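You operate a simulated robot arm through the tools that you are given. There is no shell and no other tool.

Carry out the task below with a simulated two-armed robot. There is one attempt and no reset: what you move stays moved.

Task
Wind the red and green winches taut, latch them and bring the stem pointer to 0.

Only the result counts: the job must be done as asked and must still hold three seconds after the hand-in. Knocking over, shifting, dropping, spilling or breaking anything else fails it.

Robot
Two 7-joint arms with fingered hands on one trunk that stands fixed in place. Base frame: the origin is at the foot of the trunk, x ahead of it, y to its left, z up. Readings come in cm, rad, newtons and seconds.
The left shoulder is at [13.9, 12.5, 117.9], the right one opposite. With the tool pointing down near the work surface each hand reaches from about 50 to 90 cm from the base axis, measured 20 degrees to its own side. Payload 3.7 kg a hand.
The tool frame of a hand sits at the grasp point between the pads (the TCP): z along the fingers, y along the line on which they close. The tips reach 2.5 cm beyond it. The gripper opens to 8.8 cm; its body begins 2.9 cm behind the TCP. The gripper is a hand of 5 fingers: y runs from the thumb to the fingers, the wrist lies at [-1.3, -9.7, -16.2] in the tool frame, and closing takes about 1.5 s.
Orientation is that of the tool frame in the base frame, as [roll, pitch, yaw] about the fixed x, y, z axes, in that order (R = Rz(yaw) Ry(pitch) Rx(roll)). With the fingers straight down and the wrist toward the robot, the tool's x, y and z point along [0, 1, 0], [1, 0, 0] and [0, 0, -1] of the base frame.

Tools
- The arms move only by the tool drive_tool. It takes "left_series", "right_series" or both (then of equal length, played together; a hand with none holds still); each is a list of rows, each a list of 3 entries, a list of its own where there are three numbers: the shift along the tool's x, y, z in units of 50 mm (1.0 is 50 mm), then the turn, a rotation vector about the tool's x, y, z in units of 8 degrees (1.0 is 8 degrees), then the finger opening in cm, from 0 to 8.8. In form: [[[dx, dy, dz], [wx, wy, wz], fingers], ...]. A call has 1 to 20 rows; each row shifts and turns the commanded pose from where the row before left it, along the tool's axes as they then stand. A call with a number of a shift or a turn outside -1 to 1 is refused whole. A row lasts 0.2 s, in which the tool goes at most 5 cm and 0.15 rad; a call with a longer step from one row to the next is refused whole, and so is a gripper value outside its range. Where a pose cannot be reached the arm comes as near as it can. A force on the tool above 50 N (or 10 N above the force at the start of the call, whichever is more), or a blocked arm, ends the call early, and 0.2 s more pass. The fingers move at their own pace (about 4.5 cm/s each) and stop on an object; they squeeze with about 28 N. The grip force told is the motor's: it shows also when the fingers shut on nothing. Time passes only in rows, and 0.2 s behind the last, so rows that do not move let the fingers close. It gives the time, the measured TCP pose, the force on the tool (base axes), the opening and the grip force at its end, in the units of the frame above (readings bear some noise), with the torque about the TCP (base axes, N m) and any sound that the robot's microphone picked up.
- Cameras (640 x 400 px; columns grow to the right, rows downward): "scene" is now at [22.3, -6.24, 132.81]; the picture's right is [-0.55, -0.84, 0.00], its down [-0.46, 0.30, -0.83] and it looks along [0.70, -0.46, -0.55] (base axes); focal length 214 px, centre (320, 200). "left" rides on the left gripper at [-5.9, -7.9, -10.5] in its tool frame; the picture's right is [-0.73, -0.32, 0.61], its down [0.62, -0.68, 0.38] and it looks along [0.29, 0.66, 0.70] (tool axes); focal length 234 px, centre (320, 200). "right" rides on the right gripper at [5.9, -7.9, -10.5] in its tool frame; the picture's right is [-0.73, 0.32, -0.61], its down [-0.62, -0.68, 0.38] and it looks along [-0.29, 0.66, 0.70] (tool axes); focal length 234 px, centre (320, 200). There is no depth. A picture from a camera that has moved, and an enlarged one, comes with that camera's place and axes in the base frame and with its lens. The place of the scene camera against the robot may be out by one fixed shift of up to 1.8 cm in any direction.
- grab_frame(camera): a new picture of that camera. No time passes.
- lift_body(by): moves the trunk up (or, below 0, down) by that many cm; the arms and the scene camera ride with it, the base frame stays. It gives what a move gives, with no picture.
- hand_shape(shape, hand): the hand has 5 fingers and takes this shape, open, in about a second: jaw (thumb against the fingers, like two jaws); tri (thumb and two fingers); tip (a fingertip pinch); poke (one finger out to press); point (the index stretched); flat (the hand flat); cup (the hand cupped); fist (a fist). The gripper value then closes the fingers along that shape, each until it touches; the sizes above hold for jaw. It gives what a move gives, with no picture.
- turn_head(pan, tilt): turns the head with the scene camera to pan (to the left, within 1.396 rad either way) and tilt (down, from -0.506 to 1.204), counted from straight ahead of the robot (the tilt from the chest, where the trunk bows). It gives what a move gives.
- close_up(camera, box): a new picture of the part [left, top, right, bottom] of that camera's present view, enlarged. No time passes.
- sign_off(): hands the job in; it is judged then, once.

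Nothing tells you positions but the pictures and the camera data. Unless the task says otherwise, let go and move clear before handing in.

The tools are called after "Request:" by a JSON object that holds its "op" and its "data". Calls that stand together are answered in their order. drive_tool: Moves the arms, as the interface text tells. Its arguments: {"type":"object","properties":{"left_series":{"type":"array","items":{"type":"array"}},"right_series":{"type":"array","items":{"type":"array"}}},"required":[]} The other tools are called the same way: lift_body (by) moves the trunk up or down; hand_shape (shape, hand) gives the hand a shape; turn_head (pan, tilt) turns the head that bears the scene camera; grab_frame (camera) takes a picture; close_up (camera, box) takes an enlarged picture of a part of a camera's view; sign_off () hands the job in.

At the start:

```text
t: 0.0
left_position: [57.4, 2.01, 123.94]
left_orientation: [3.14, 0.0, 1.571]
left_ft_force: [-0.1, 0.3, 0.8]
left_wrist_torque: [0.0, -0.01, -0.01]
left_finger_gap: 8.79
left_grip_force: 0.1
left_shape: jaw
right_position: [38.73, -45.58, 122.49]
right_orientation: [-3.141, -0.001, 1.57]
right_ft_force: [0.1, -0.3, 1.1]
right_wrist_torque: [-0.01, -0.02, -0.05]
right_finger_gap: 8.77
right_grip_force: 0.0
right_shape: jaw
trunk travel left (down, up): [-20.0, 21.5]
head pan, tilt (commanded): [-0.579, 0.585]
```

scene: 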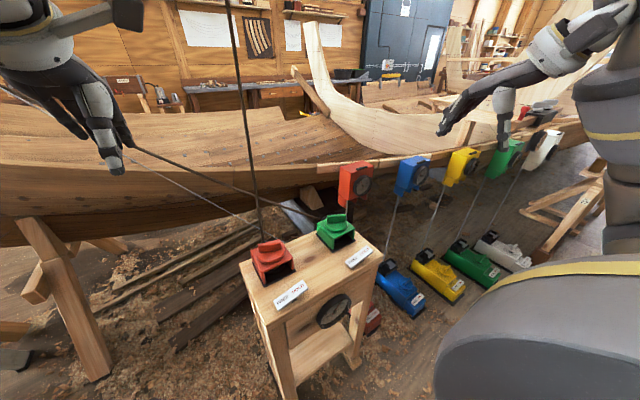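
right: 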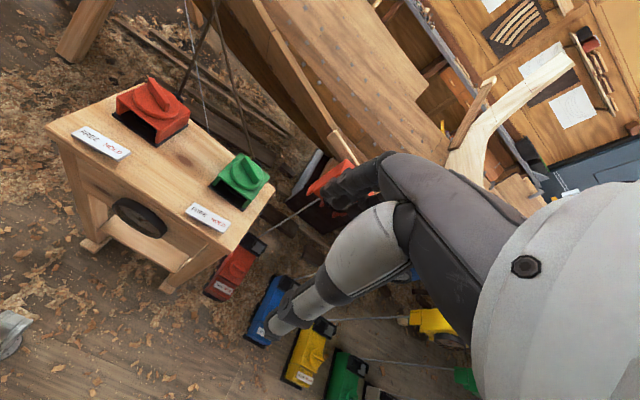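
left: 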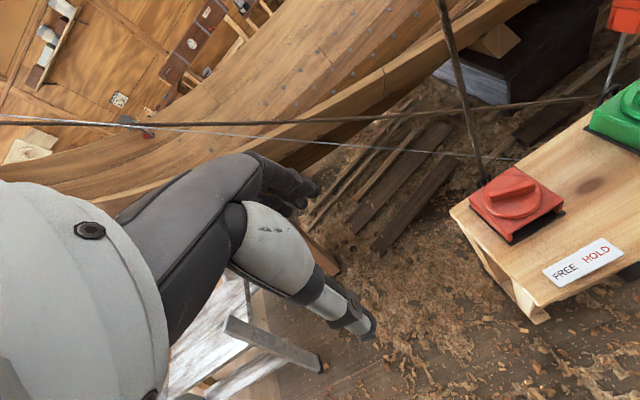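

I see a wooden bench with a red and a green winch or latch, cards reading "FREE HOLD", a row of colored boxes, and a dial on the bench front. I will look closer before moving anything.

Request:
{"op": "close_up", "data": {"camera": "scene", "box": [220, 190, 400, 340]}}

Request:
{"op": "close_up", "data": {"camera": "scene", "box": [320, 120, 560, 320]}}

Request:
{"op": "close_up", "data": {"camera": "right", "box": [30, 50, 310, 300]}}

Request:
{"op": "close_up", "data": {"camera": "left", "box": [400, 60, 640, 330]}}

```text
2.67 times, centred on (310, 265) of scene
camera zoom: at [22.3, -6.24, 132.81], right [-0.55, -0.84, 0.0], down [-0.46, 0.3, -0.83], along [0.7, -0.46, -0.55], focal length 572 px, centre (347, 27)
```

zoom: 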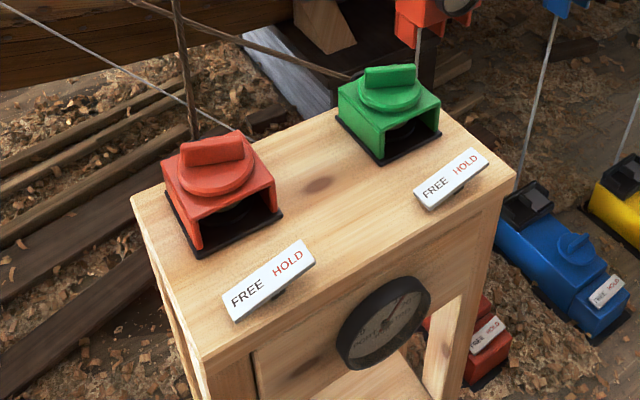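

```text
2.00 times, centred on (440, 220) of scene
camera zoom: at [22.3, -6.24, 132.81], right [-0.55, -0.84, 0.0], down [-0.46, 0.3, -0.83], along [0.7, -0.46, -0.55], focal length 429 px, centre (80, 160)
```

zoom: 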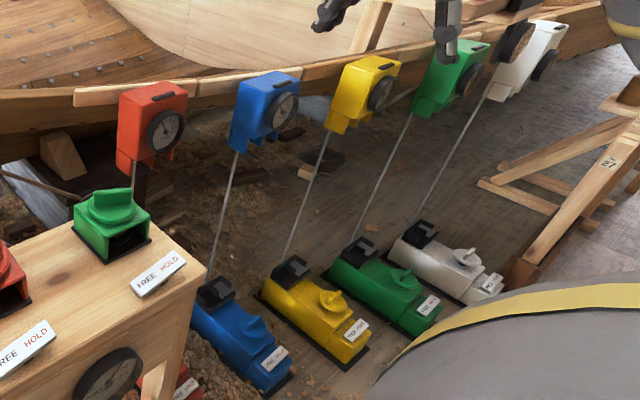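

```text
1.60 times, centred on (170, 175) of right
camera zoom: at [30.77, -39.65, 132.98], right [0.32, -0.73, 0.61], down [-0.68, -0.62, -0.38], along [0.66, -0.29, -0.7], focal length 375 px, centre (560, 240)
```

zoom: 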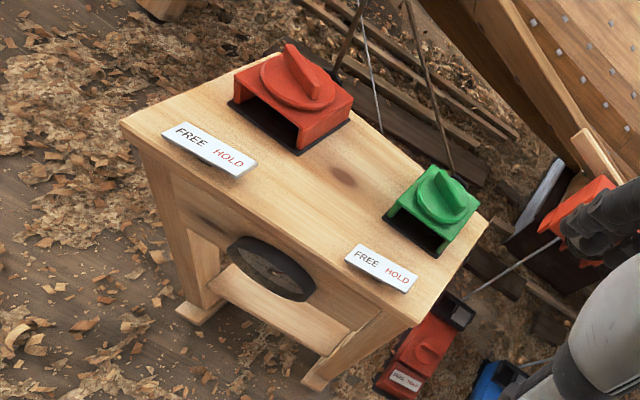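

```text
1.48 times, centred on (520, 195) of left
camera zoom: at [49.57, -3.94, 134.42], right [-0.32, -0.73, -0.61], down [-0.68, 0.62, -0.38], along [0.66, 0.29, -0.7], focal length 347 px, centre (24, 207)
```

zoom: 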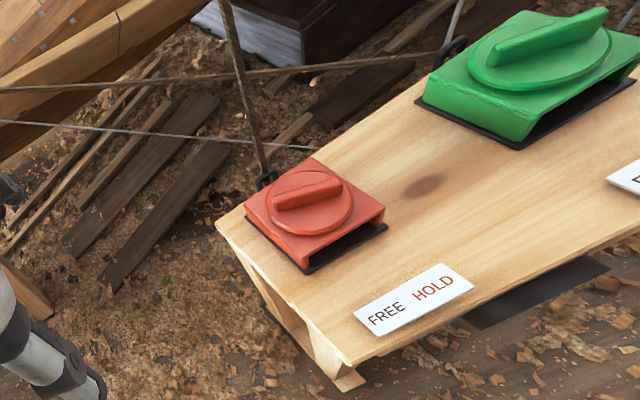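

The bench carries a red and a green winch with FREE/HOLD rockers, and there's a dial below its front edge. I need to see where the ropes go and where the stem pointer is, so I'll look around with the head.

Request:
{"op": "close_up", "data": {"camera": "scene", "box": [290, 270, 400, 340]}}

Request:
{"op": "turn_head", "data": {"pan": 0.2, "tilt": 0.3}}

Request:
{"op": "grab_frame", "data": {"camera": "scene"}}

```text
5.71 times, centred on (345, 305) of scene
camera zoom: at [22.3, -6.24, 132.81], right [-0.55, -0.84, 0.0], down [-0.46, 0.3, -0.83], along [0.7, -0.46, -0.55], focal length 1226 px, centre (177, -400)
```

zoom: 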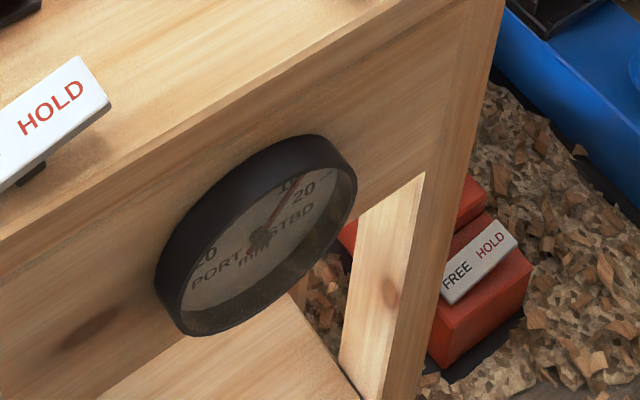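

```text
t: 1.1
left_position: [57.35, 1.9, 123.87]
left_orientation: [3.14, 0.001, 1.57]
left_ft_force: [-0.1, 0.1, 0.2]
left_wrist_torque: [-0.01, 0.04, 0.01]
left_finger_gap: 8.75
left_grip_force: 0.1
left_shape: jaw
right_position: [38.71, -45.44, 122.5]
right_orientation: [3.142, 0.001, 1.569]
right_ft_force: [0.5, -1.1, -0.4]
right_wrist_torque: [-0.01, -0.01, 0.01]
right_finger_gap: 8.76
right_grip_force: 0.1
right_shape: jaw
trunk travel left (down, up): [-20.0, 21.5]
head pan, tilt (commanded): [0.201, 0.3]
```

```text
taken
camera scene: at [24.01, 0.47, 135.42], right [0.2, -0.98, 0.0], down [-0.29, -0.06, -0.96], along [0.94, 0.19, -0.3], focal length 214 px, centre (320, 200)
```

scene: 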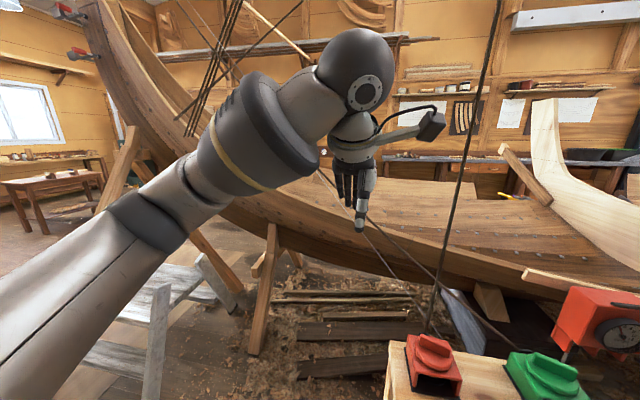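

The bench dial reads PORT/STBD in mm, so it is very likely the stem pointer. I'll follow the ropes to the left and inspect the gauges on the hull.

Request:
{"op": "turn_head", "data": {"pan": 0.5, "tilt": 0.0}}

Request:
{"op": "grab_frame", "data": {"camera": "scene"}}

Request:
{"op": "turn_head", "data": {"pan": -0.2, "tilt": 0.4}}

Request:
{"op": "grab_frame", "data": {"camera": "scene"}}

Request:
{"op": "turn_head", "data": {"pan": -0.9, "tilt": 0.6}}

Request:
{"op": "grab_frame", "data": {"camera": "scene"}}

```text
t: 1.9
left_position: [57.3, 2.01, 123.77]
left_orientation: [-3.141, -0.001, 1.57]
left_ft_force: [1.0, 0.6, -0.4]
left_wrist_torque: [0.0, 0.02, 0.0]
left_finger_gap: 8.76
left_grip_force: 0.0
left_shape: jaw
right_position: [38.74, -45.5, 122.48]
right_orientation: [-3.14, 0.001, 1.572]
right_ft_force: [0.2, -0.8, -0.2]
right_wrist_torque: [0.01, 0.0, 0.02]
right_finger_gap: 8.77
right_grip_force: 0.0
right_shape: jaw
trunk travel left (down, up): [-20.0, 21.5]
head pan, tilt (commanded): [0.499, 0.0]
```

```text
taken
camera scene: at [22.77, 2.92, 138.19], right [0.48, -0.88, 0.0], down [0.0, 0.0, -1.0], along [0.88, 0.48, 0.0], focal length 214 px, centre (320, 200)
```

scene: 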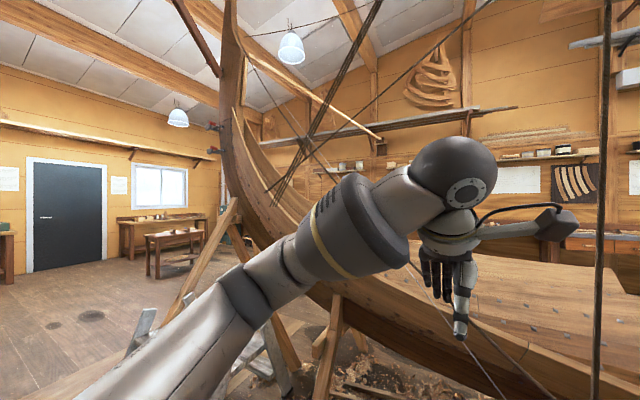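

```text
t: 3.0
left_position: [57.33, 1.91, 123.94]
left_orientation: [-3.141, -0.001, 1.572]
left_ft_force: [-0.2, 0.3, 0.5]
left_wrist_torque: [0.02, 0.01, -0.01]
left_finger_gap: 8.78
left_grip_force: 0.0
left_shape: jaw
right_position: [38.69, -45.44, 122.52]
right_orientation: [-3.141, 0.001, 1.569]
right_ft_force: [0.0, 0.7, 0.0]
right_wrist_torque: [-0.01, -0.04, 0.0]
right_finger_gap: 8.74
right_grip_force: 0.0
right_shape: jaw
trunk travel left (down, up): [-20.0, 21.5]
head pan, tilt (commanded): [-0.201, 0.4]
```

```text
taken
camera scene: at [23.94, -3.22, 134.5], right [-0.2, -0.98, 0.0], down [-0.38, 0.08, -0.92], along [0.9, -0.18, -0.39], focal length 214 px, centre (320, 200)
```

scene: 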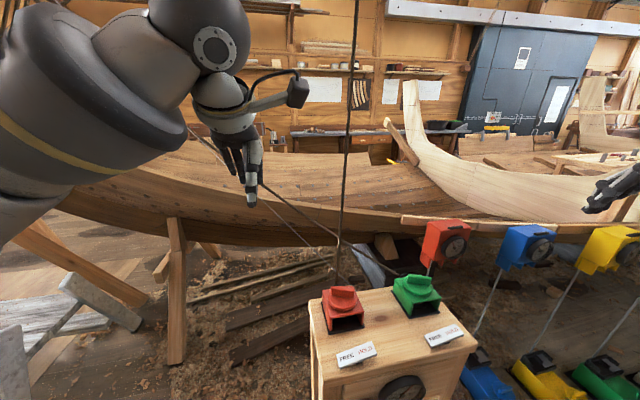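

```text
t: 4.1
left_position: [57.38, 1.85, 123.87]
left_orientation: [-3.142, 0.0, 1.57]
left_ft_force: [-0.7, -0.4, -0.3]
left_wrist_torque: [0.01, -0.01, -0.01]
left_finger_gap: 8.76
left_grip_force: 0.0
left_shape: jaw
right_position: [38.72, -45.45, 122.49]
right_orientation: [-3.142, 0.0, 1.57]
right_ft_force: [0.3, 0.0, -0.1]
right_wrist_torque: [-0.02, 0.01, 0.01]
right_finger_gap: 8.75
right_grip_force: 0.1
right_shape: jaw
trunk travel left (down, up): [-20.0, 21.5]
head pan, tilt (commanded): [-0.901, 0.6]
```

```text
taken
camera scene: at [20.36, -8.3, 132.68], right [-0.78, -0.62, 0.0], down [-0.35, 0.44, -0.83], along [0.51, -0.65, -0.56], focal length 214 px, centre (320, 200)
```

scene: 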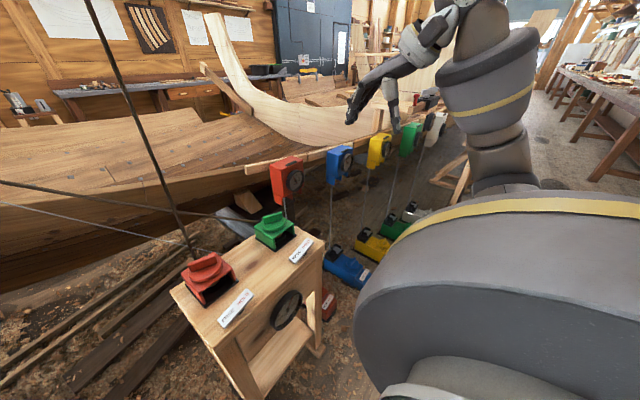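

The bench ropes run off toward the hull and stem. I'll look at the rail gauges and floor winches next.

Request:
{"op": "close_up", "data": {"camera": "scene", "box": [250, 110, 460, 240]}}

Request:
{"op": "close_up", "data": {"camera": "scene", "box": [260, 150, 360, 212]}}

Request:
{"op": "close_up", "data": {"camera": "scene", "box": [290, 200, 450, 330]}}

Request:
{"op": "close_up", "data": {"camera": "scene", "box": [160, 200, 340, 340]}}

```text
3.05 times, centred on (355, 175) of scene
camera zoom: at [20.36, -8.3, 132.68], right [-0.78, -0.62, 0.0], down [-0.35, 0.44, -0.83], along [0.51, -0.65, -0.56], focal length 654 px, centre (213, 276)
```

zoom: 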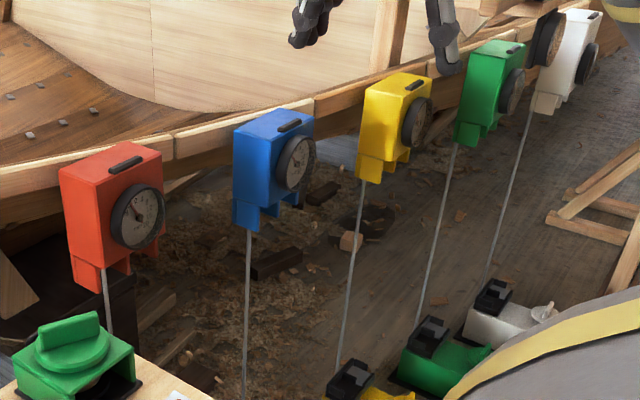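

```text
6.40 times, centred on (310, 181) of scene
camera zoom: at [20.36, -8.3, 132.68], right [-0.78, -0.62, 0.0], down [-0.35, 0.44, -0.83], along [0.51, -0.65, -0.56], focal length 1373 px, centre (384, 322)
```

zoom: 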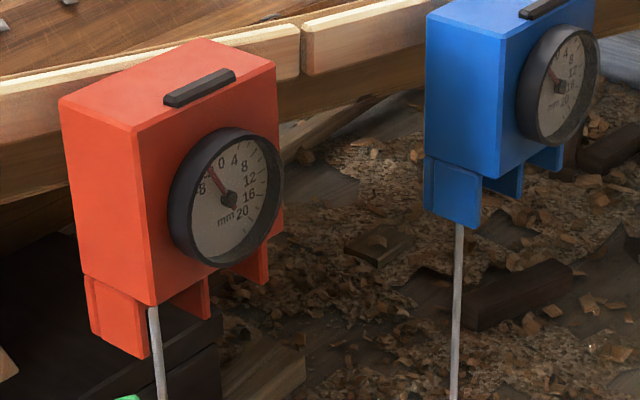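

```text
3.08 times, centred on (370, 265) of scene
camera zoom: at [20.36, -8.3, 132.68], right [-0.78, -0.62, 0.0], down [-0.35, 0.44, -0.83], along [0.51, -0.65, -0.56], focal length 660 px, centre (166, 0)
```

zoom: 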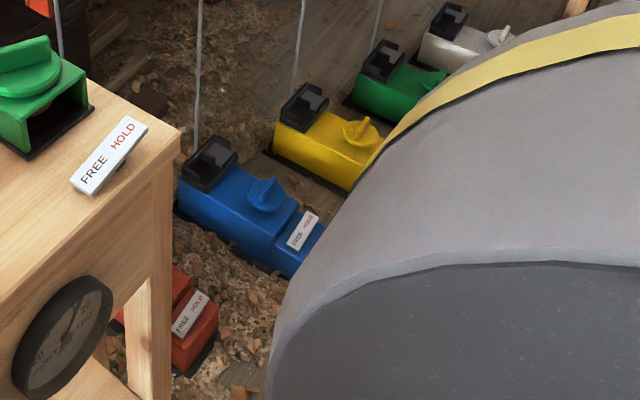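

```text
2.86 times, centred on (250, 270) of scene
camera zoom: at [20.36, -8.3, 132.68], right [-0.78, -0.62, 0.0], down [-0.35, 0.44, -0.83], along [0.51, -0.65, -0.56], focal length 613 px, centre (520, 0)
```

zoom: 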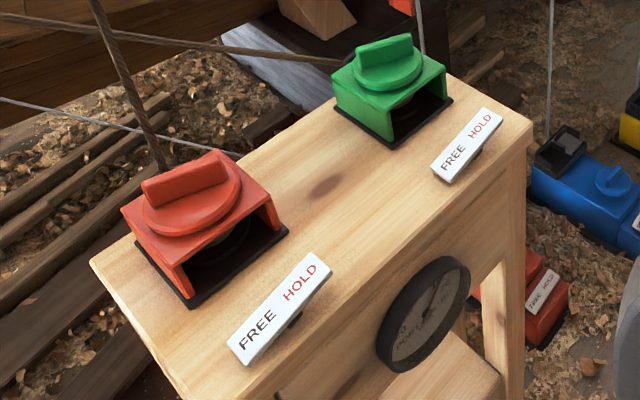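

The bench winches sit at about [65, -17, 87] (red) and [66, -39, 87] (green), with rocker plates in front of them at x≈53. The floor winches are out of reach, so the job concerns the bench pair. I'll bring the right hand closer for a better view of the plates.

Request:
{"op": "drive_tool", "data": {"right_series": [[[0.38, 0, 0.75], [0, 0, 0], 8.8], [[0.38, 0, 0.75], [0, 0, 0], 8.8], [[0.38, 0, 0.75], [0, 0, 0], 8.8], [[0.38, 0, 0.75], [0, 0, 0], 8.8], [[0.38, 0, 0.75], [0, 0, 0], 8.8], [[0, 0, 0], [0, 0, 0], 8.8]]}}

Request:
{"op": "grab_frame", "data": {"camera": "right"}}

Request:
{"op": "turn_head", "data": {"pan": -0.5, "tilt": 0.8}}

Request:
{"op": "grab_frame", "data": {"camera": "scene"}}

```text
t: 5.5
left_position: [57.23, 1.94, 123.94]
left_orientation: [-3.141, -0.001, 1.571]
left_ft_force: [-0.8, -0.6, -0.1]
left_wrist_torque: [0.02, 0.0, -0.02]
left_finger_gap: 8.76
left_grip_force: 0.1
left_shape: jaw
right_position: [40.24, -37.62, 103.57]
right_orientation: [-3.141, -0.003, 1.574]
right_ft_force: [0.0, -0.3, 0.3]
right_wrist_torque: [0.01, -0.04, 0.01]
right_finger_gap: 8.78
right_grip_force: 0.0
right_shape: jaw
right hand out of reach, approached as far as the arm can: row 5
trunk travel left (down, up): [-20.0, 21.5]
head pan, tilt (commanded): [-0.901, 0.6]
```

```text
taken
camera right: at [32.29, -31.78, 114.02], right [0.32, -0.73, 0.61], down [-0.68, -0.62, -0.38], along [0.66, -0.29, -0.7], focal length 234 px, centre (320, 200)
```

right: 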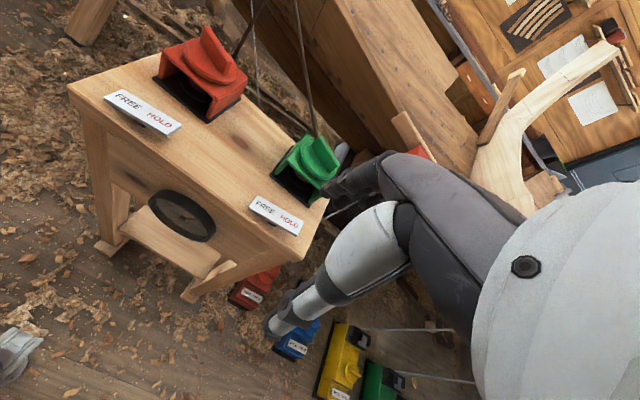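

```text
t: 6.3
left_position: [57.31, 2.0, 123.88]
left_orientation: [3.141, -0.001, 1.571]
left_ft_force: [0.6, 0.0, -0.2]
left_wrist_torque: [0.0, 0.03, -0.01]
left_finger_gap: 8.76
left_grip_force: 0.0
left_shape: jaw
right_position: [40.3, -37.59, 103.38]
right_orientation: [-3.14, -0.003, 1.571]
right_ft_force: [-0.3, 0.1, 0.6]
right_wrist_torque: [0.02, -0.01, -0.01]
right_finger_gap: 8.76
right_grip_force: 0.1
right_shape: jaw
trunk travel left (down, up): [-20.0, 21.5]
head pan, tilt (commanded): [-0.499, 0.799]
```

```text
taken
camera scene: at [21.94, -5.25, 130.99], right [-0.48, -0.88, 0.0], down [-0.63, 0.34, -0.7], along [0.61, -0.33, -0.72], focal length 214 px, centre (320, 200)
```

scene: 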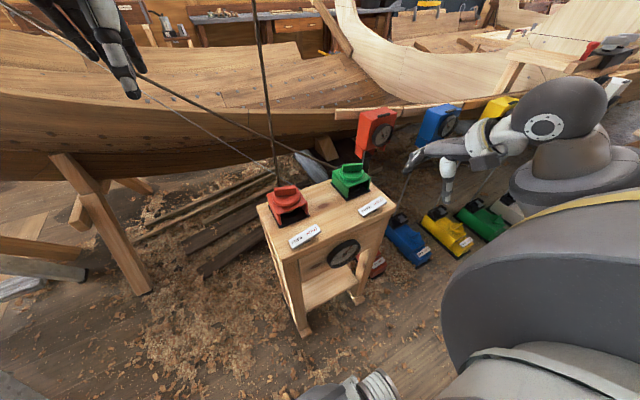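

Request:
{"op": "close_up", "data": {"camera": "right", "box": [60, 20, 350, 200]}}

Request:
{"op": "close_up", "data": {"camera": "right", "box": [90, 80, 200, 150]}}

Request:
{"op": "close_up", "data": {"camera": "right", "box": [230, 120, 360, 250]}}

Request:
{"op": "close_up", "data": {"camera": "right", "box": [140, 180, 220, 245]}}

Request:
{"op": "close_up", "data": {"camera": "scene", "box": [240, 150, 410, 300]}}

```text
2.21 times, centred on (205, 110) of right
camera zoom: at [32.31, -31.81, 114.04], right [0.32, -0.73, 0.61], down [-0.68, -0.62, -0.38], along [0.66, -0.29, -0.7], focal length 517 px, centre (574, 399)
```

zoom: 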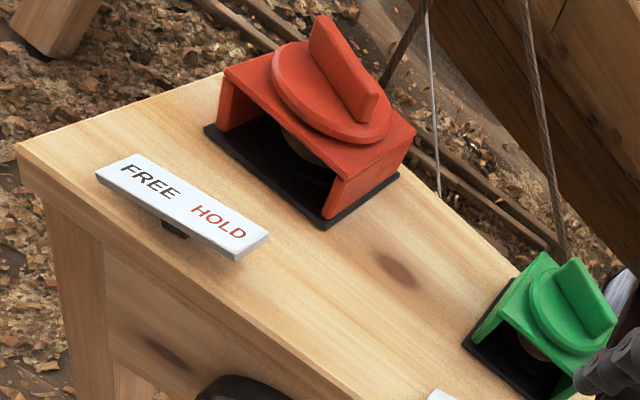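

```text
5.71 times, centred on (145, 115) of right
camera zoom: at [32.31, -31.81, 114.04], right [0.32, -0.73, 0.61], down [-0.68, -0.62, -0.38], along [0.66, -0.29, -0.7], focal length 1338 px, centre (1320, 686)
```

zoom: 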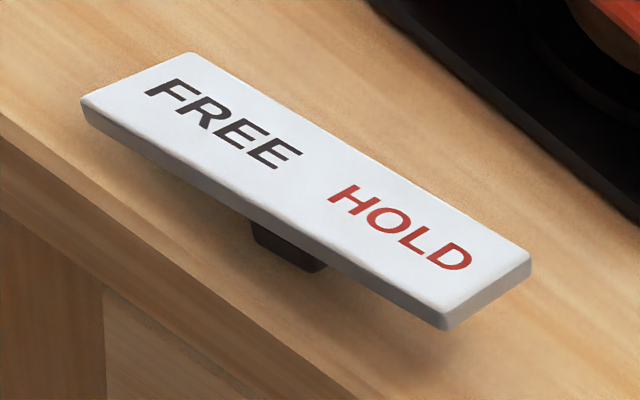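

```text
3.08 times, centred on (295, 185) of right
camera zoom: at [32.31, -31.81, 114.04], right [0.32, -0.73, 0.61], down [-0.68, -0.62, -0.38], along [0.66, -0.29, -0.7], focal length 720 px, centre (397, 246)
```

zoom: 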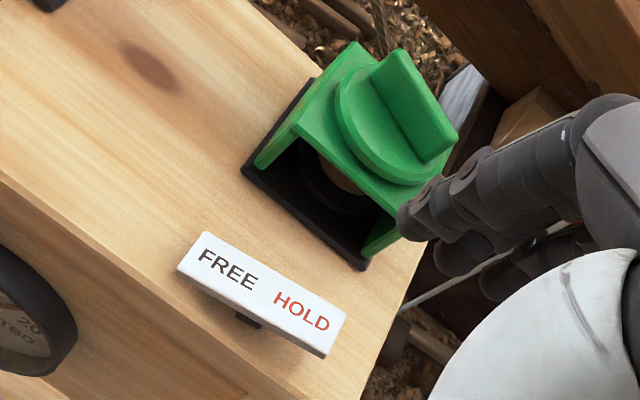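

```text
6.15 times, centred on (180, 212) of right
camera zoom: at [32.31, -31.81, 114.04], right [0.32, -0.73, 0.61], down [-0.68, -0.62, -0.38], along [0.66, -0.29, -0.7], focal length 1441 px, centre (1182, 123)
```

zoom: 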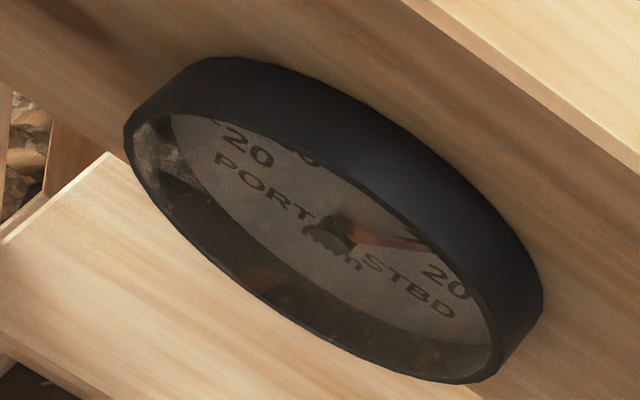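

```text
2.67 times, centred on (325, 225) of scene
camera zoom: at [21.94, -5.25, 130.99], right [-0.48, -0.88, 0.0], down [-0.63, 0.34, -0.7], along [0.61, -0.33, -0.72], focal length 572 px, centre (307, 133)
```

zoom: 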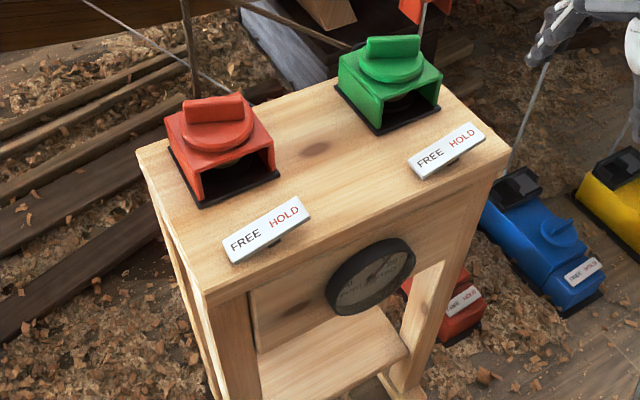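

The rockers sit HOLD-side up, so they are currently FREE. The dial points well to STBD (about 15–20). The bench top is at z≈81.6, and both knob bars lie about 70° from x. I'll take closer views for the knob height and dial reading.

Request:
{"op": "close_up", "data": {"camera": "scene", "box": [255, 170, 325, 230]}}

Request:
{"op": "close_up", "data": {"camera": "right", "box": [140, 15, 260, 130]}}

Request:
{"op": "close_up", "data": {"camera": "scene", "box": [318, 230, 368, 275]}}

```text
6.67 times, centred on (290, 200) of scene
camera zoom: at [21.94, -5.25, 130.99], right [-0.48, -0.88, 0.0], down [-0.63, 0.34, -0.7], along [0.61, -0.33, -0.72], focal length 1430 px, centre (520, 200)
```

zoom: 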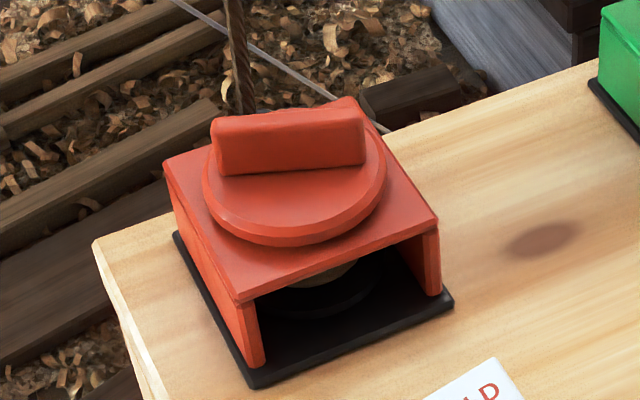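

```text
3.48 times, centred on (200, 72) of right
camera zoom: at [32.31, -31.81, 114.04], right [0.32, -0.73, 0.61], down [-0.68, -0.62, -0.38], along [0.66, -0.29, -0.7], focal length 814 px, centre (737, 644)
```

zoom: 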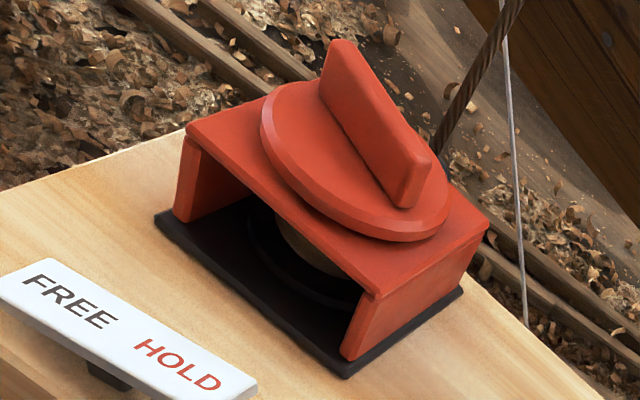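

```text
8.89 times, centred on (343, 252) of scene
camera zoom: at [21.94, -5.25, 130.99], right [-0.48, -0.88, 0.0], down [-0.63, 0.34, -0.7], along [0.61, -0.33, -0.72], focal length 1906 px, centre (116, -267)
```

zoom: 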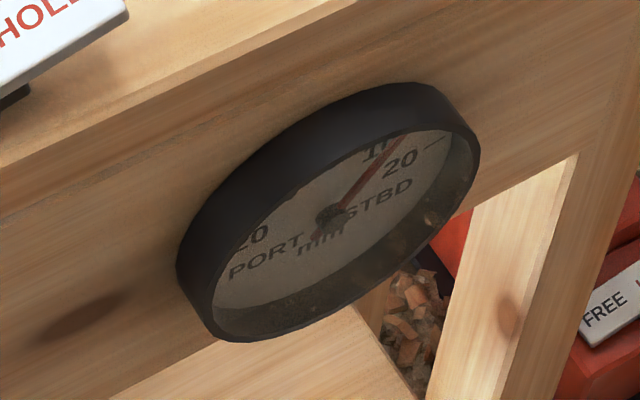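

The cover top is at z≈86.3, the bar top near 90.5, and the knob axis near [64.8, -17.2]. The stem pointer sits at about 11–12 mm STBD. I'll move the right hand above the red knob with the fingers partly open, staying clear of the rope that rises at x≈71.

Request:
{"op": "drive_tool", "data": {"right_series": [[[0.583, 0.7, 0.0], [0, 0, 0], 5], [[0.583, 0.7, 0.0], [0, 0, 0], 5], [[0.583, 0.7, 0.0], [0, 0, 0], 5], [[0.583, 0.7, 0.0], [0, 0, 0], 5], [[0.583, 0.7, 0.0], [0, 0, 0], 5], [[0.583, 0.7, 0.0], [0, 0, 0], 5], [[0.583, 0.7, 0.0], [0, 0, 0], 5], [[0, 0, 0], [0, 0, 0.83], 5], [[0, 0, 0], [0, 0, 0.83], 5], [[0, 0, 0], [0, 0, 0.83], 5], [[0, 0, 0], [0, 0, 0], 5]]}}

Request:
{"op": "grab_frame", "data": {"camera": "right"}}

Request:
{"op": "close_up", "data": {"camera": "scene", "box": [230, 120, 410, 260]}}

Request:
{"op": "grab_frame", "data": {"camera": "left"}}

```text
t: 8.7
left_position: [57.39, 1.98, 123.88]
left_orientation: [-3.141, 0.002, 1.571]
left_ft_force: [0.1, -0.4, 0.0]
left_wrist_torque: [-0.01, 0.0, -0.01]
left_finger_gap: 8.75
left_grip_force: 0.1
left_shape: jaw
right_position: [64.7, -17.44, 103.93]
right_orientation: [3.141, 0.001, 1.221]
right_ft_force: [0.5, -0.7, 0.0]
right_wrist_torque: [0.0, 0.03, 0.01]
right_finger_gap: 5.05
right_grip_force: 0.0
right_shape: jaw
trunk travel left (down, up): [-20.0, 21.5]
head pan, tilt (commanded): [-0.499, 0.799]
```

```text
taken
camera right: at [59.25, -9.17, 114.38], right [0.05, -0.79, 0.61], down [-0.85, -0.35, -0.38], along [0.52, -0.5, -0.7], focal length 234 px, centre (320, 200)
```

right: 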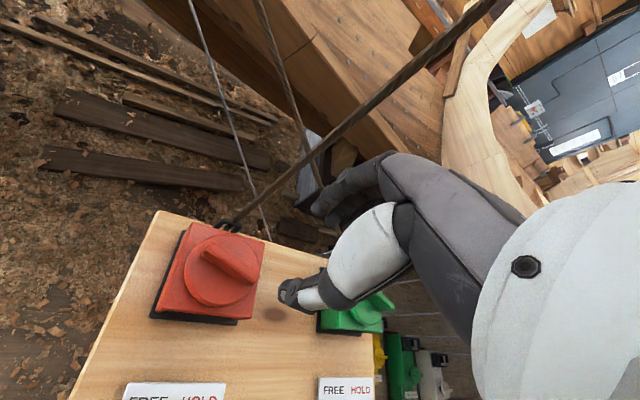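

```text
2.86 times, centred on (320, 190) of scene
camera zoom: at [21.94, -5.24, 130.99], right [-0.48, -0.88, 0.0], down [-0.63, 0.34, -0.7], along [0.61, -0.33, -0.72], focal length 613 px, centre (320, 229)
```

zoom: 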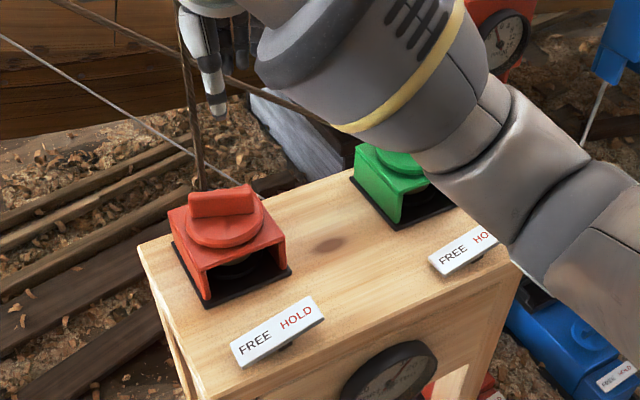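

```text
taken
camera left: at [49.57, -3.95, 134.42], right [-0.32, -0.73, -0.61], down [-0.68, 0.62, -0.38], along [0.66, 0.29, -0.7], focal length 234 px, centre (320, 200)
```

left: 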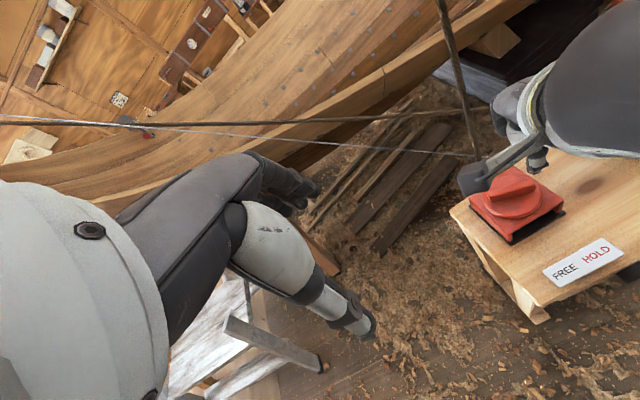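

Request:
{"op": "close_up", "data": {"camera": "right", "box": [140, 210, 290, 330]}}

Request:
{"op": "close_up", "data": {"camera": "left", "box": [430, 80, 640, 250]}}

```text
3.33 times, centred on (215, 270) of right
camera zoom: at [59.25, -9.17, 114.38], right [0.05, -0.79, 0.61], down [-0.85, -0.35, -0.38], along [0.52, -0.5, -0.7], focal length 781 px, centre (670, -33)
```

zoom: 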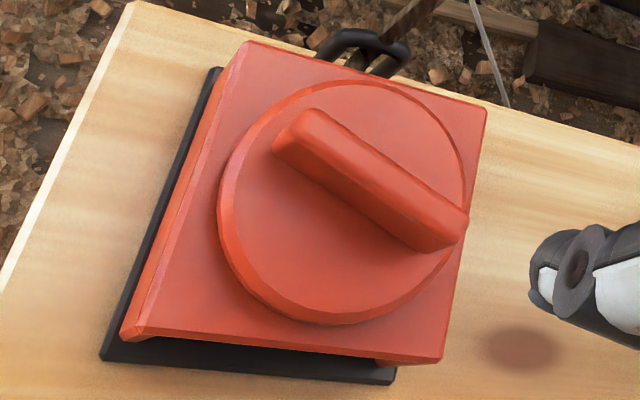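

```text
2.35 times, centred on (535, 165) of left
camera zoom: at [49.57, -3.95, 134.42], right [-0.32, -0.73, -0.61], down [-0.68, 0.62, -0.38], along [0.66, 0.29, -0.7], focal length 551 px, centre (-186, 282)
```

zoom: 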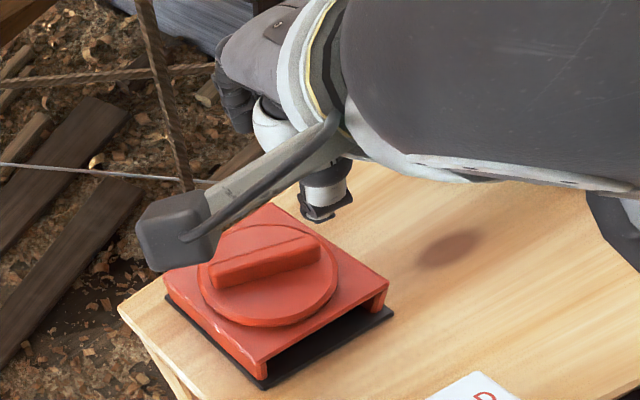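

The refined red knob axis is about [65.5, -16.4], with its bar at about 71° from x, so the current yaw suits it. I'll centre over it and descend partway, then check alignment.

Request:
{"op": "drive_tool", "data": {"right_series": [[[0.25, 0.08, 0.4], [0, 0, 0], 5], [[0, 0, 0.6], [0, 0, 0], 5], [[0, 0, 0.6], [0, 0, 0], 5], [[0, 0, 0.4], [0, 0, 0], 5], [[0, 0, 0], [0, 0, 0], 5]]}}

Request:
{"op": "grab_frame", "data": {"camera": "right"}}

Request:
{"op": "close_up", "data": {"camera": "scene", "box": [240, 130, 360, 250]}}

Request:
{"op": "close_up", "data": {"camera": "left", "box": [430, 80, 640, 250]}}

```text
t: 9.9
left_position: [57.47, 1.97, 123.86]
left_orientation: [3.141, -0.001, 1.57]
left_ft_force: [0.0, 0.6, -0.6]
left_wrist_torque: [-0.01, -0.04, 0.01]
left_finger_gap: 8.76
left_grip_force: 0.1
left_shape: jaw
right_position: [65.71, -16.29, 93.95]
right_orientation: [3.142, -0.002, 1.222]
right_ft_force: [-0.1, 0.1, 0.0]
right_wrist_torque: [-0.01, 0.0, 0.04]
right_finger_gap: 5.04
right_grip_force: 0.0
right_shape: jaw
trunk travel left (down, up): [-20.0, 21.5]
head pan, tilt (commanded): [-0.499, 0.799]
```

```text
taken
camera right: at [60.18, -8.12, 104.38], right [0.06, -0.79, 0.61], down [-0.85, -0.35, -0.38], along [0.52, -0.5, -0.7], focal length 234 px, centre (320, 200)
```

right: 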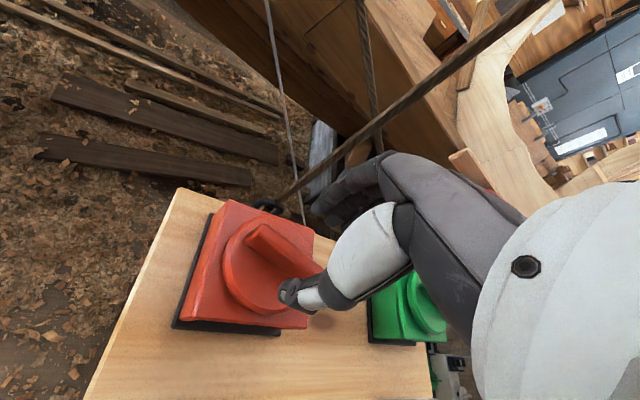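

```text
3.33 times, centred on (300, 190) of scene
camera zoom: at [21.93, -5.24, 130.99], right [-0.48, -0.88, 0.0], down [-0.63, 0.34, -0.7], along [0.61, -0.33, -0.72], focal length 715 px, centre (387, 233)
```

zoom: 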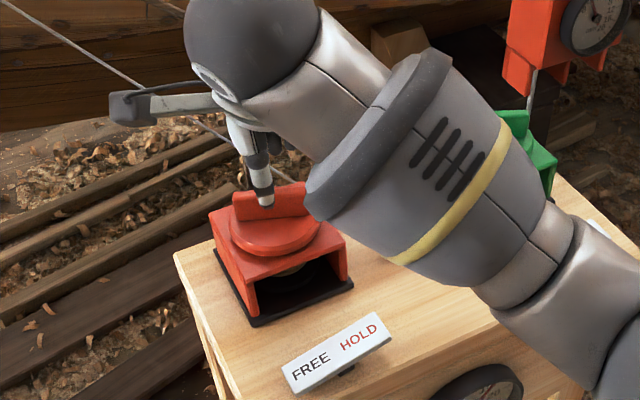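

```text
2.35 times, centred on (535, 165) of left
camera zoom: at [49.55, -3.95, 134.43], right [-0.32, -0.73, -0.61], down [-0.68, 0.62, -0.38], along [0.66, 0.29, -0.7], focal length 551 px, centre (-186, 282)
```

zoom: 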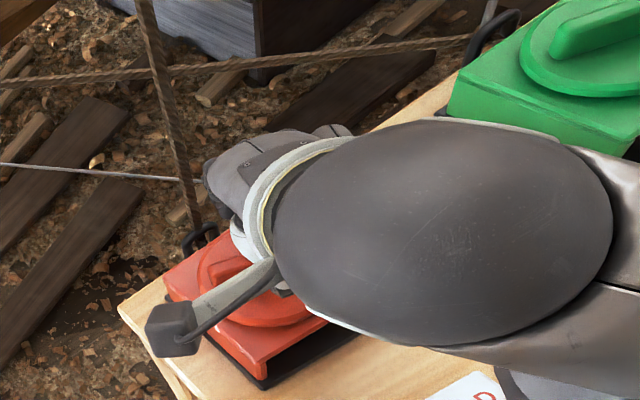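

Request:
{"op": "close_up", "data": {"camera": "right", "box": [180, 140, 420, 340]}}

Request:
{"op": "close_up", "data": {"camera": "scene", "box": [270, 150, 320, 210]}}

```text
2.00 times, centred on (300, 240) of right
camera zoom: at [60.18, -8.12, 104.38], right [0.06, -0.79, 0.61], down [-0.85, -0.35, -0.38], along [0.52, -0.5, -0.7], focal length 468 px, centre (360, 120)
```

zoom: 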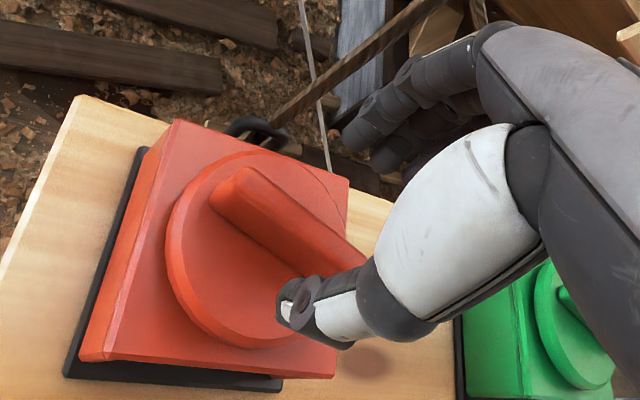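

```text
6.67 times, centred on (295, 180) of scene
camera zoom: at [21.93, -5.24, 130.99], right [-0.48, -0.88, 0.0], down [-0.63, 0.34, -0.7], along [0.61, -0.33, -0.72], focal length 1430 px, centre (487, 333)
```

zoom: 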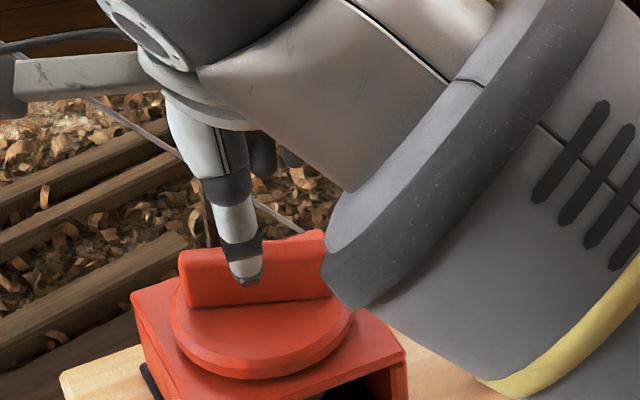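

Thumb is in front of the bar and the fingers are behind it. I'll descend to grasp height, watching force, then close.

Request:
{"op": "drive_tool", "data": {"right_series": [[[0, 0, 0.25], [0, 0, 0], 5], [[0, 0, 0.25], [0, 0, 0], 5], [[0, 0, 0.1], [0, 0, 0], 5], [[0, 0, 0], [0, 0, 0], 5]]}}

Request:
{"op": "close_up", "data": {"camera": "right", "box": [180, 140, 420, 340]}}

Request:
{"op": "close_up", "data": {"camera": "scene", "box": [270, 150, 320, 210]}}

```text
t: 10.9
left_position: [57.39, 1.88, 123.86]
left_orientation: [-3.142, 0.0, 1.571]
left_ft_force: [0.1, 0.1, 0.6]
left_wrist_torque: [-0.03, -0.02, 0.01]
left_finger_gap: 8.76
left_grip_force: 0.0
left_shape: jaw
right_position: [65.76, -16.53, 90.85]
right_orientation: [-3.141, 0.0, 1.223]
right_ft_force: [-0.6, 0.3, 0.1]
right_wrist_torque: [0.02, 0.05, -0.01]
right_finger_gap: 5.05
right_grip_force: 0.0
right_shape: jaw
trunk travel left (down, up): [-20.0, 21.5]
head pan, tilt (commanded): [-0.499, 0.799]
```

```text
2.00 times, centred on (300, 240) of right
camera zoom: at [60.19, -8.27, 101.35], right [0.06, -0.79, 0.61], down [-0.85, -0.35, -0.38], along [0.52, -0.5, -0.7], focal length 468 px, centre (360, 120)
```

zoom: 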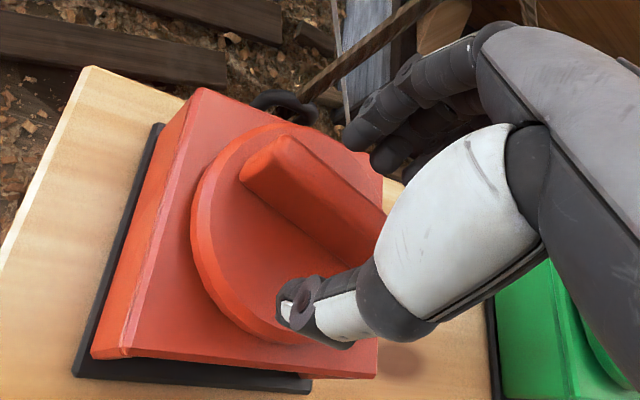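

```text
6.67 times, centred on (295, 180) of scene
camera zoom: at [21.94, -5.24, 130.99], right [-0.48, -0.88, 0.0], down [-0.63, 0.34, -0.7], along [0.61, -0.33, -0.72], focal length 1430 px, centre (487, 333)
```

zoom: 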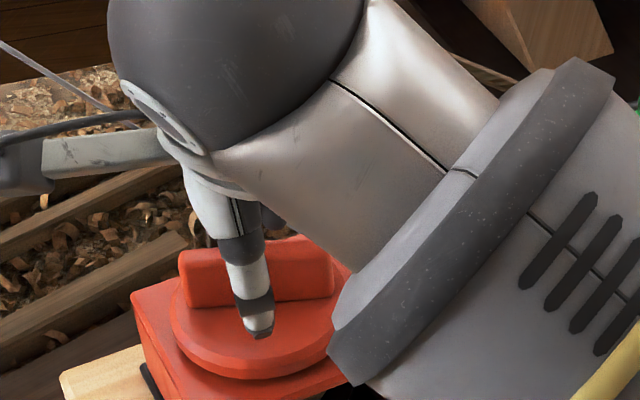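

No contact yet and the thumb tip is just above the disc. I'll close on the bar now.

Request:
{"op": "drive_tool", "data": {"right_series": [[[0, 0, 0], [0, 0, 0], 3], [[0, 0, 0], [0, 0, 0], 1], [[0, 0, 0], [0, 0, 0], 0], [[0, 0, 0], [0, 0, 0], 0], [[0, 0, 0], [0, 0, 0], 0], [[0, 0, 0], [0, 0, 0], 0]]}}

Request:
{"op": "close_up", "data": {"camera": "right", "box": [180, 140, 420, 340]}}

Request:
{"op": "close_up", "data": {"camera": "scene", "box": [310, 225, 370, 280]}}

```text
t: 12.3
left_position: [57.5, 1.89, 123.93]
left_orientation: [-3.142, 0.001, 1.571]
left_ft_force: [0.1, -0.2, 0.4]
left_wrist_torque: [0.0, 0.03, 0.0]
left_finger_gap: 8.77
left_grip_force: 0.1
left_shape: jaw
right_position: [65.61, -16.46, 90.8]
right_orientation: [-3.14, 0.0, 1.221]
right_ft_force: [-0.6, 0.4, -0.9]
right_wrist_torque: [-0.01, 0.0, 0.05]
right_finger_gap: 0.71
right_grip_force: 28.2
right_shape: jaw
trunk travel left (down, up): [-20.0, 21.5]
head pan, tilt (commanded): [-0.499, 0.799]
```

```text
2.00 times, centred on (300, 240) of right
camera zoom: at [60.19, -8.27, 101.36], right [0.06, -0.79, 0.61], down [-0.85, -0.35, -0.38], along [0.52, -0.5, -0.7], focal length 468 px, centre (360, 120)
```

zoom: 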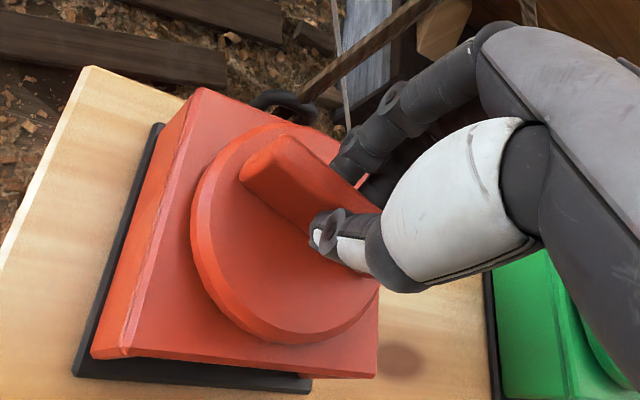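

```text
7.27 times, centred on (340, 252) of scene
camera zoom: at [21.94, -5.24, 130.99], right [-0.48, -0.88, 0.0], down [-0.63, 0.34, -0.7], along [0.61, -0.33, -0.72], focal length 1560 px, centre (174, -182)
```

zoom: 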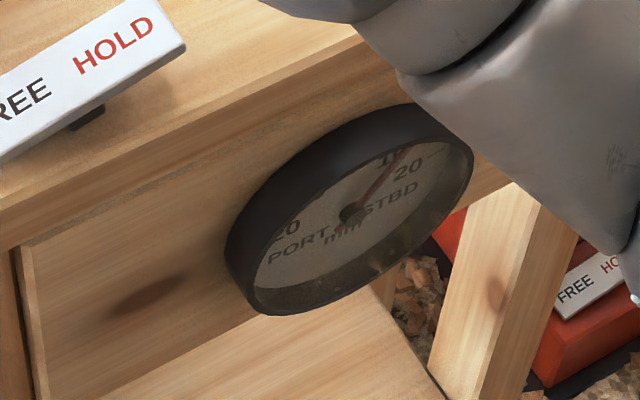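

Gripped on the bar (28 N). I'll try a small clockwise turn first and watch torque, sound and the dial.

Request:
{"op": "drive_tool", "data": {"right_series": [[[0, 0, 0], [0, 0, 0.5], 0], [[0, 0, 0], [0, 0, 0.5], 0], [[0, 0, 0], [0, 0, 0.5], 0], [[0, 0, 0], [0, 0, 0], 0]]}}

Request:
{"op": "close_up", "data": {"camera": "right", "box": [180, 140, 420, 340]}}

Request:
{"op": "close_up", "data": {"camera": "scene", "box": [310, 225, 370, 280]}}

```text
t: 13.3
left_position: [57.41, 1.93, 123.75]
left_orientation: [-3.141, -0.001, 1.571]
left_ft_force: [-0.8, 0.1, 0.3]
left_wrist_torque: [-0.01, 0.02, -0.04]
left_finger_gap: 8.77
left_grip_force: 0.0
left_shape: jaw
right_position: [65.65, -16.39, 90.94]
right_orientation: [-3.14, 0.001, 1.012]
right_ft_force: [4.7, -0.5, -1.1]
right_wrist_torque: [-0.02, -0.08, 0.14]
right_finger_gap: 0.7
right_grip_force: 27.9
right_shape: jaw
trunk travel left (down, up): [-20.0, 21.5]
head pan, tilt (commanded): [-0.499, 0.799]
```

```text
2.00 times, centred on (300, 240) of right
camera zoom: at [62.02, -7.28, 101.37], right [-0.11, -0.79, 0.61], down [-0.91, -0.17, -0.38], along [0.4, -0.59, -0.7], focal length 468 px, centre (360, 120)
```

zoom: 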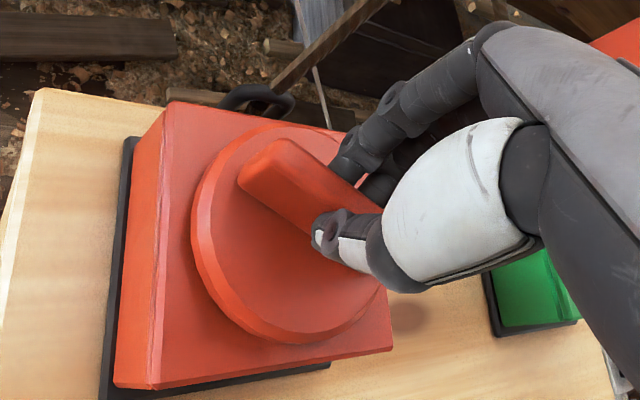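

```text
7.27 times, centred on (340, 252) of scene
camera zoom: at [22.01, -5.23, 130.98], right [-0.48, -0.88, 0.0], down [-0.63, 0.34, -0.7], along [0.61, -0.33, -0.72], focal length 1560 px, centre (174, -182)
```

zoom: 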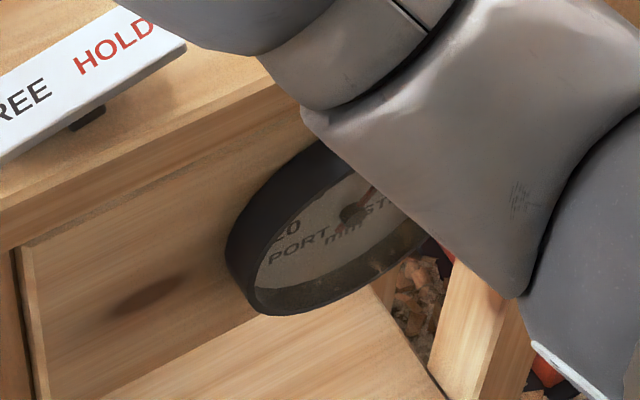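

The knob follows the hand with little torque so far. I'll continue clockwise in modest steps.

Request:
{"op": "drive_tool", "data": {"right_series": [[[0, 0, 0], [0, 0, 0.7], 0], [[0, 0, 0], [0, 0, 0.7], 0], [[0, 0, 0], [0, 0, 0.7], 0], [[0, 0, 0], [0, 0, 0.7], 0], [[0, 0, 0], [0, 0, 0.7], 0], [[0, 0, 0], [0, 0, 0], 0]]}}

Request:
{"op": "grab_frame", "data": {"camera": "right"}}

Request:
{"op": "grab_frame", "data": {"camera": "scene"}}

```text
t: 14.7
left_position: [57.4, 1.95, 123.86]
left_orientation: [-3.14, 0.0, 1.57]
left_ft_force: [0.3, 1.0, 0.3]
left_wrist_torque: [0.02, -0.05, 0.02]
left_finger_gap: 8.75
left_grip_force: 0.1
left_shape: jaw
right_position: [65.67, -16.38, 90.94]
right_orientation: [3.14, 0.0, 0.524]
right_ft_force: [7.8, 0.4, 0.8]
right_wrist_torque: [-0.03, -0.15, 0.15]
right_finger_gap: 0.71
right_grip_force: 28.0
right_shape: jaw
trunk travel left (down, up): [-20.0, 21.5]
head pan, tilt (commanded): [-0.499, 0.799]
```

```text
taken
camera right: at [66.72, -6.64, 101.35], right [-0.47, -0.64, 0.61], down [-0.88, 0.28, -0.38], along [0.08, -0.71, -0.7], focal length 234 px, centre (320, 200)
```

right: 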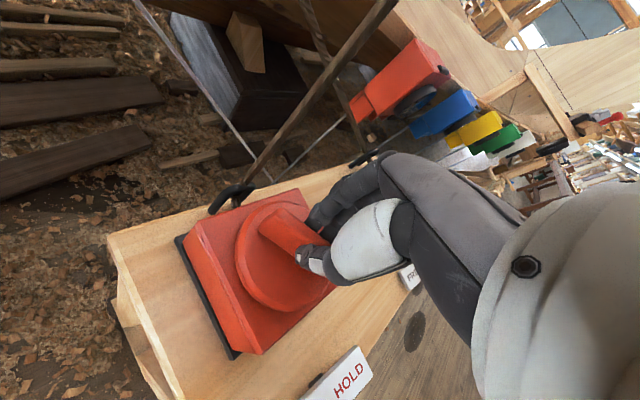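

```text
taken
camera scene: at [22.03, -5.23, 130.97], right [-0.48, -0.88, 0.0], down [-0.63, 0.34, -0.7], along [0.61, -0.33, -0.72], focal length 214 px, centre (320, 200)
```

scene: 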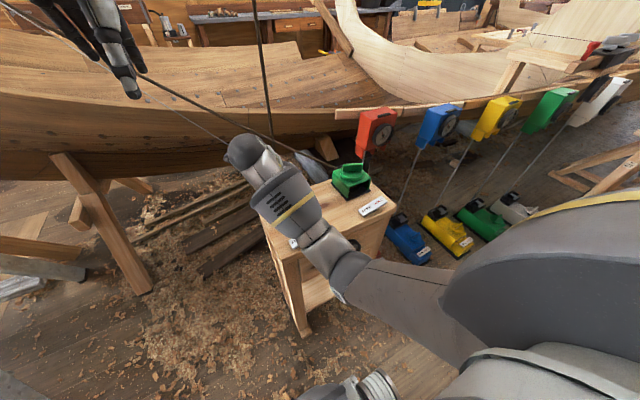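

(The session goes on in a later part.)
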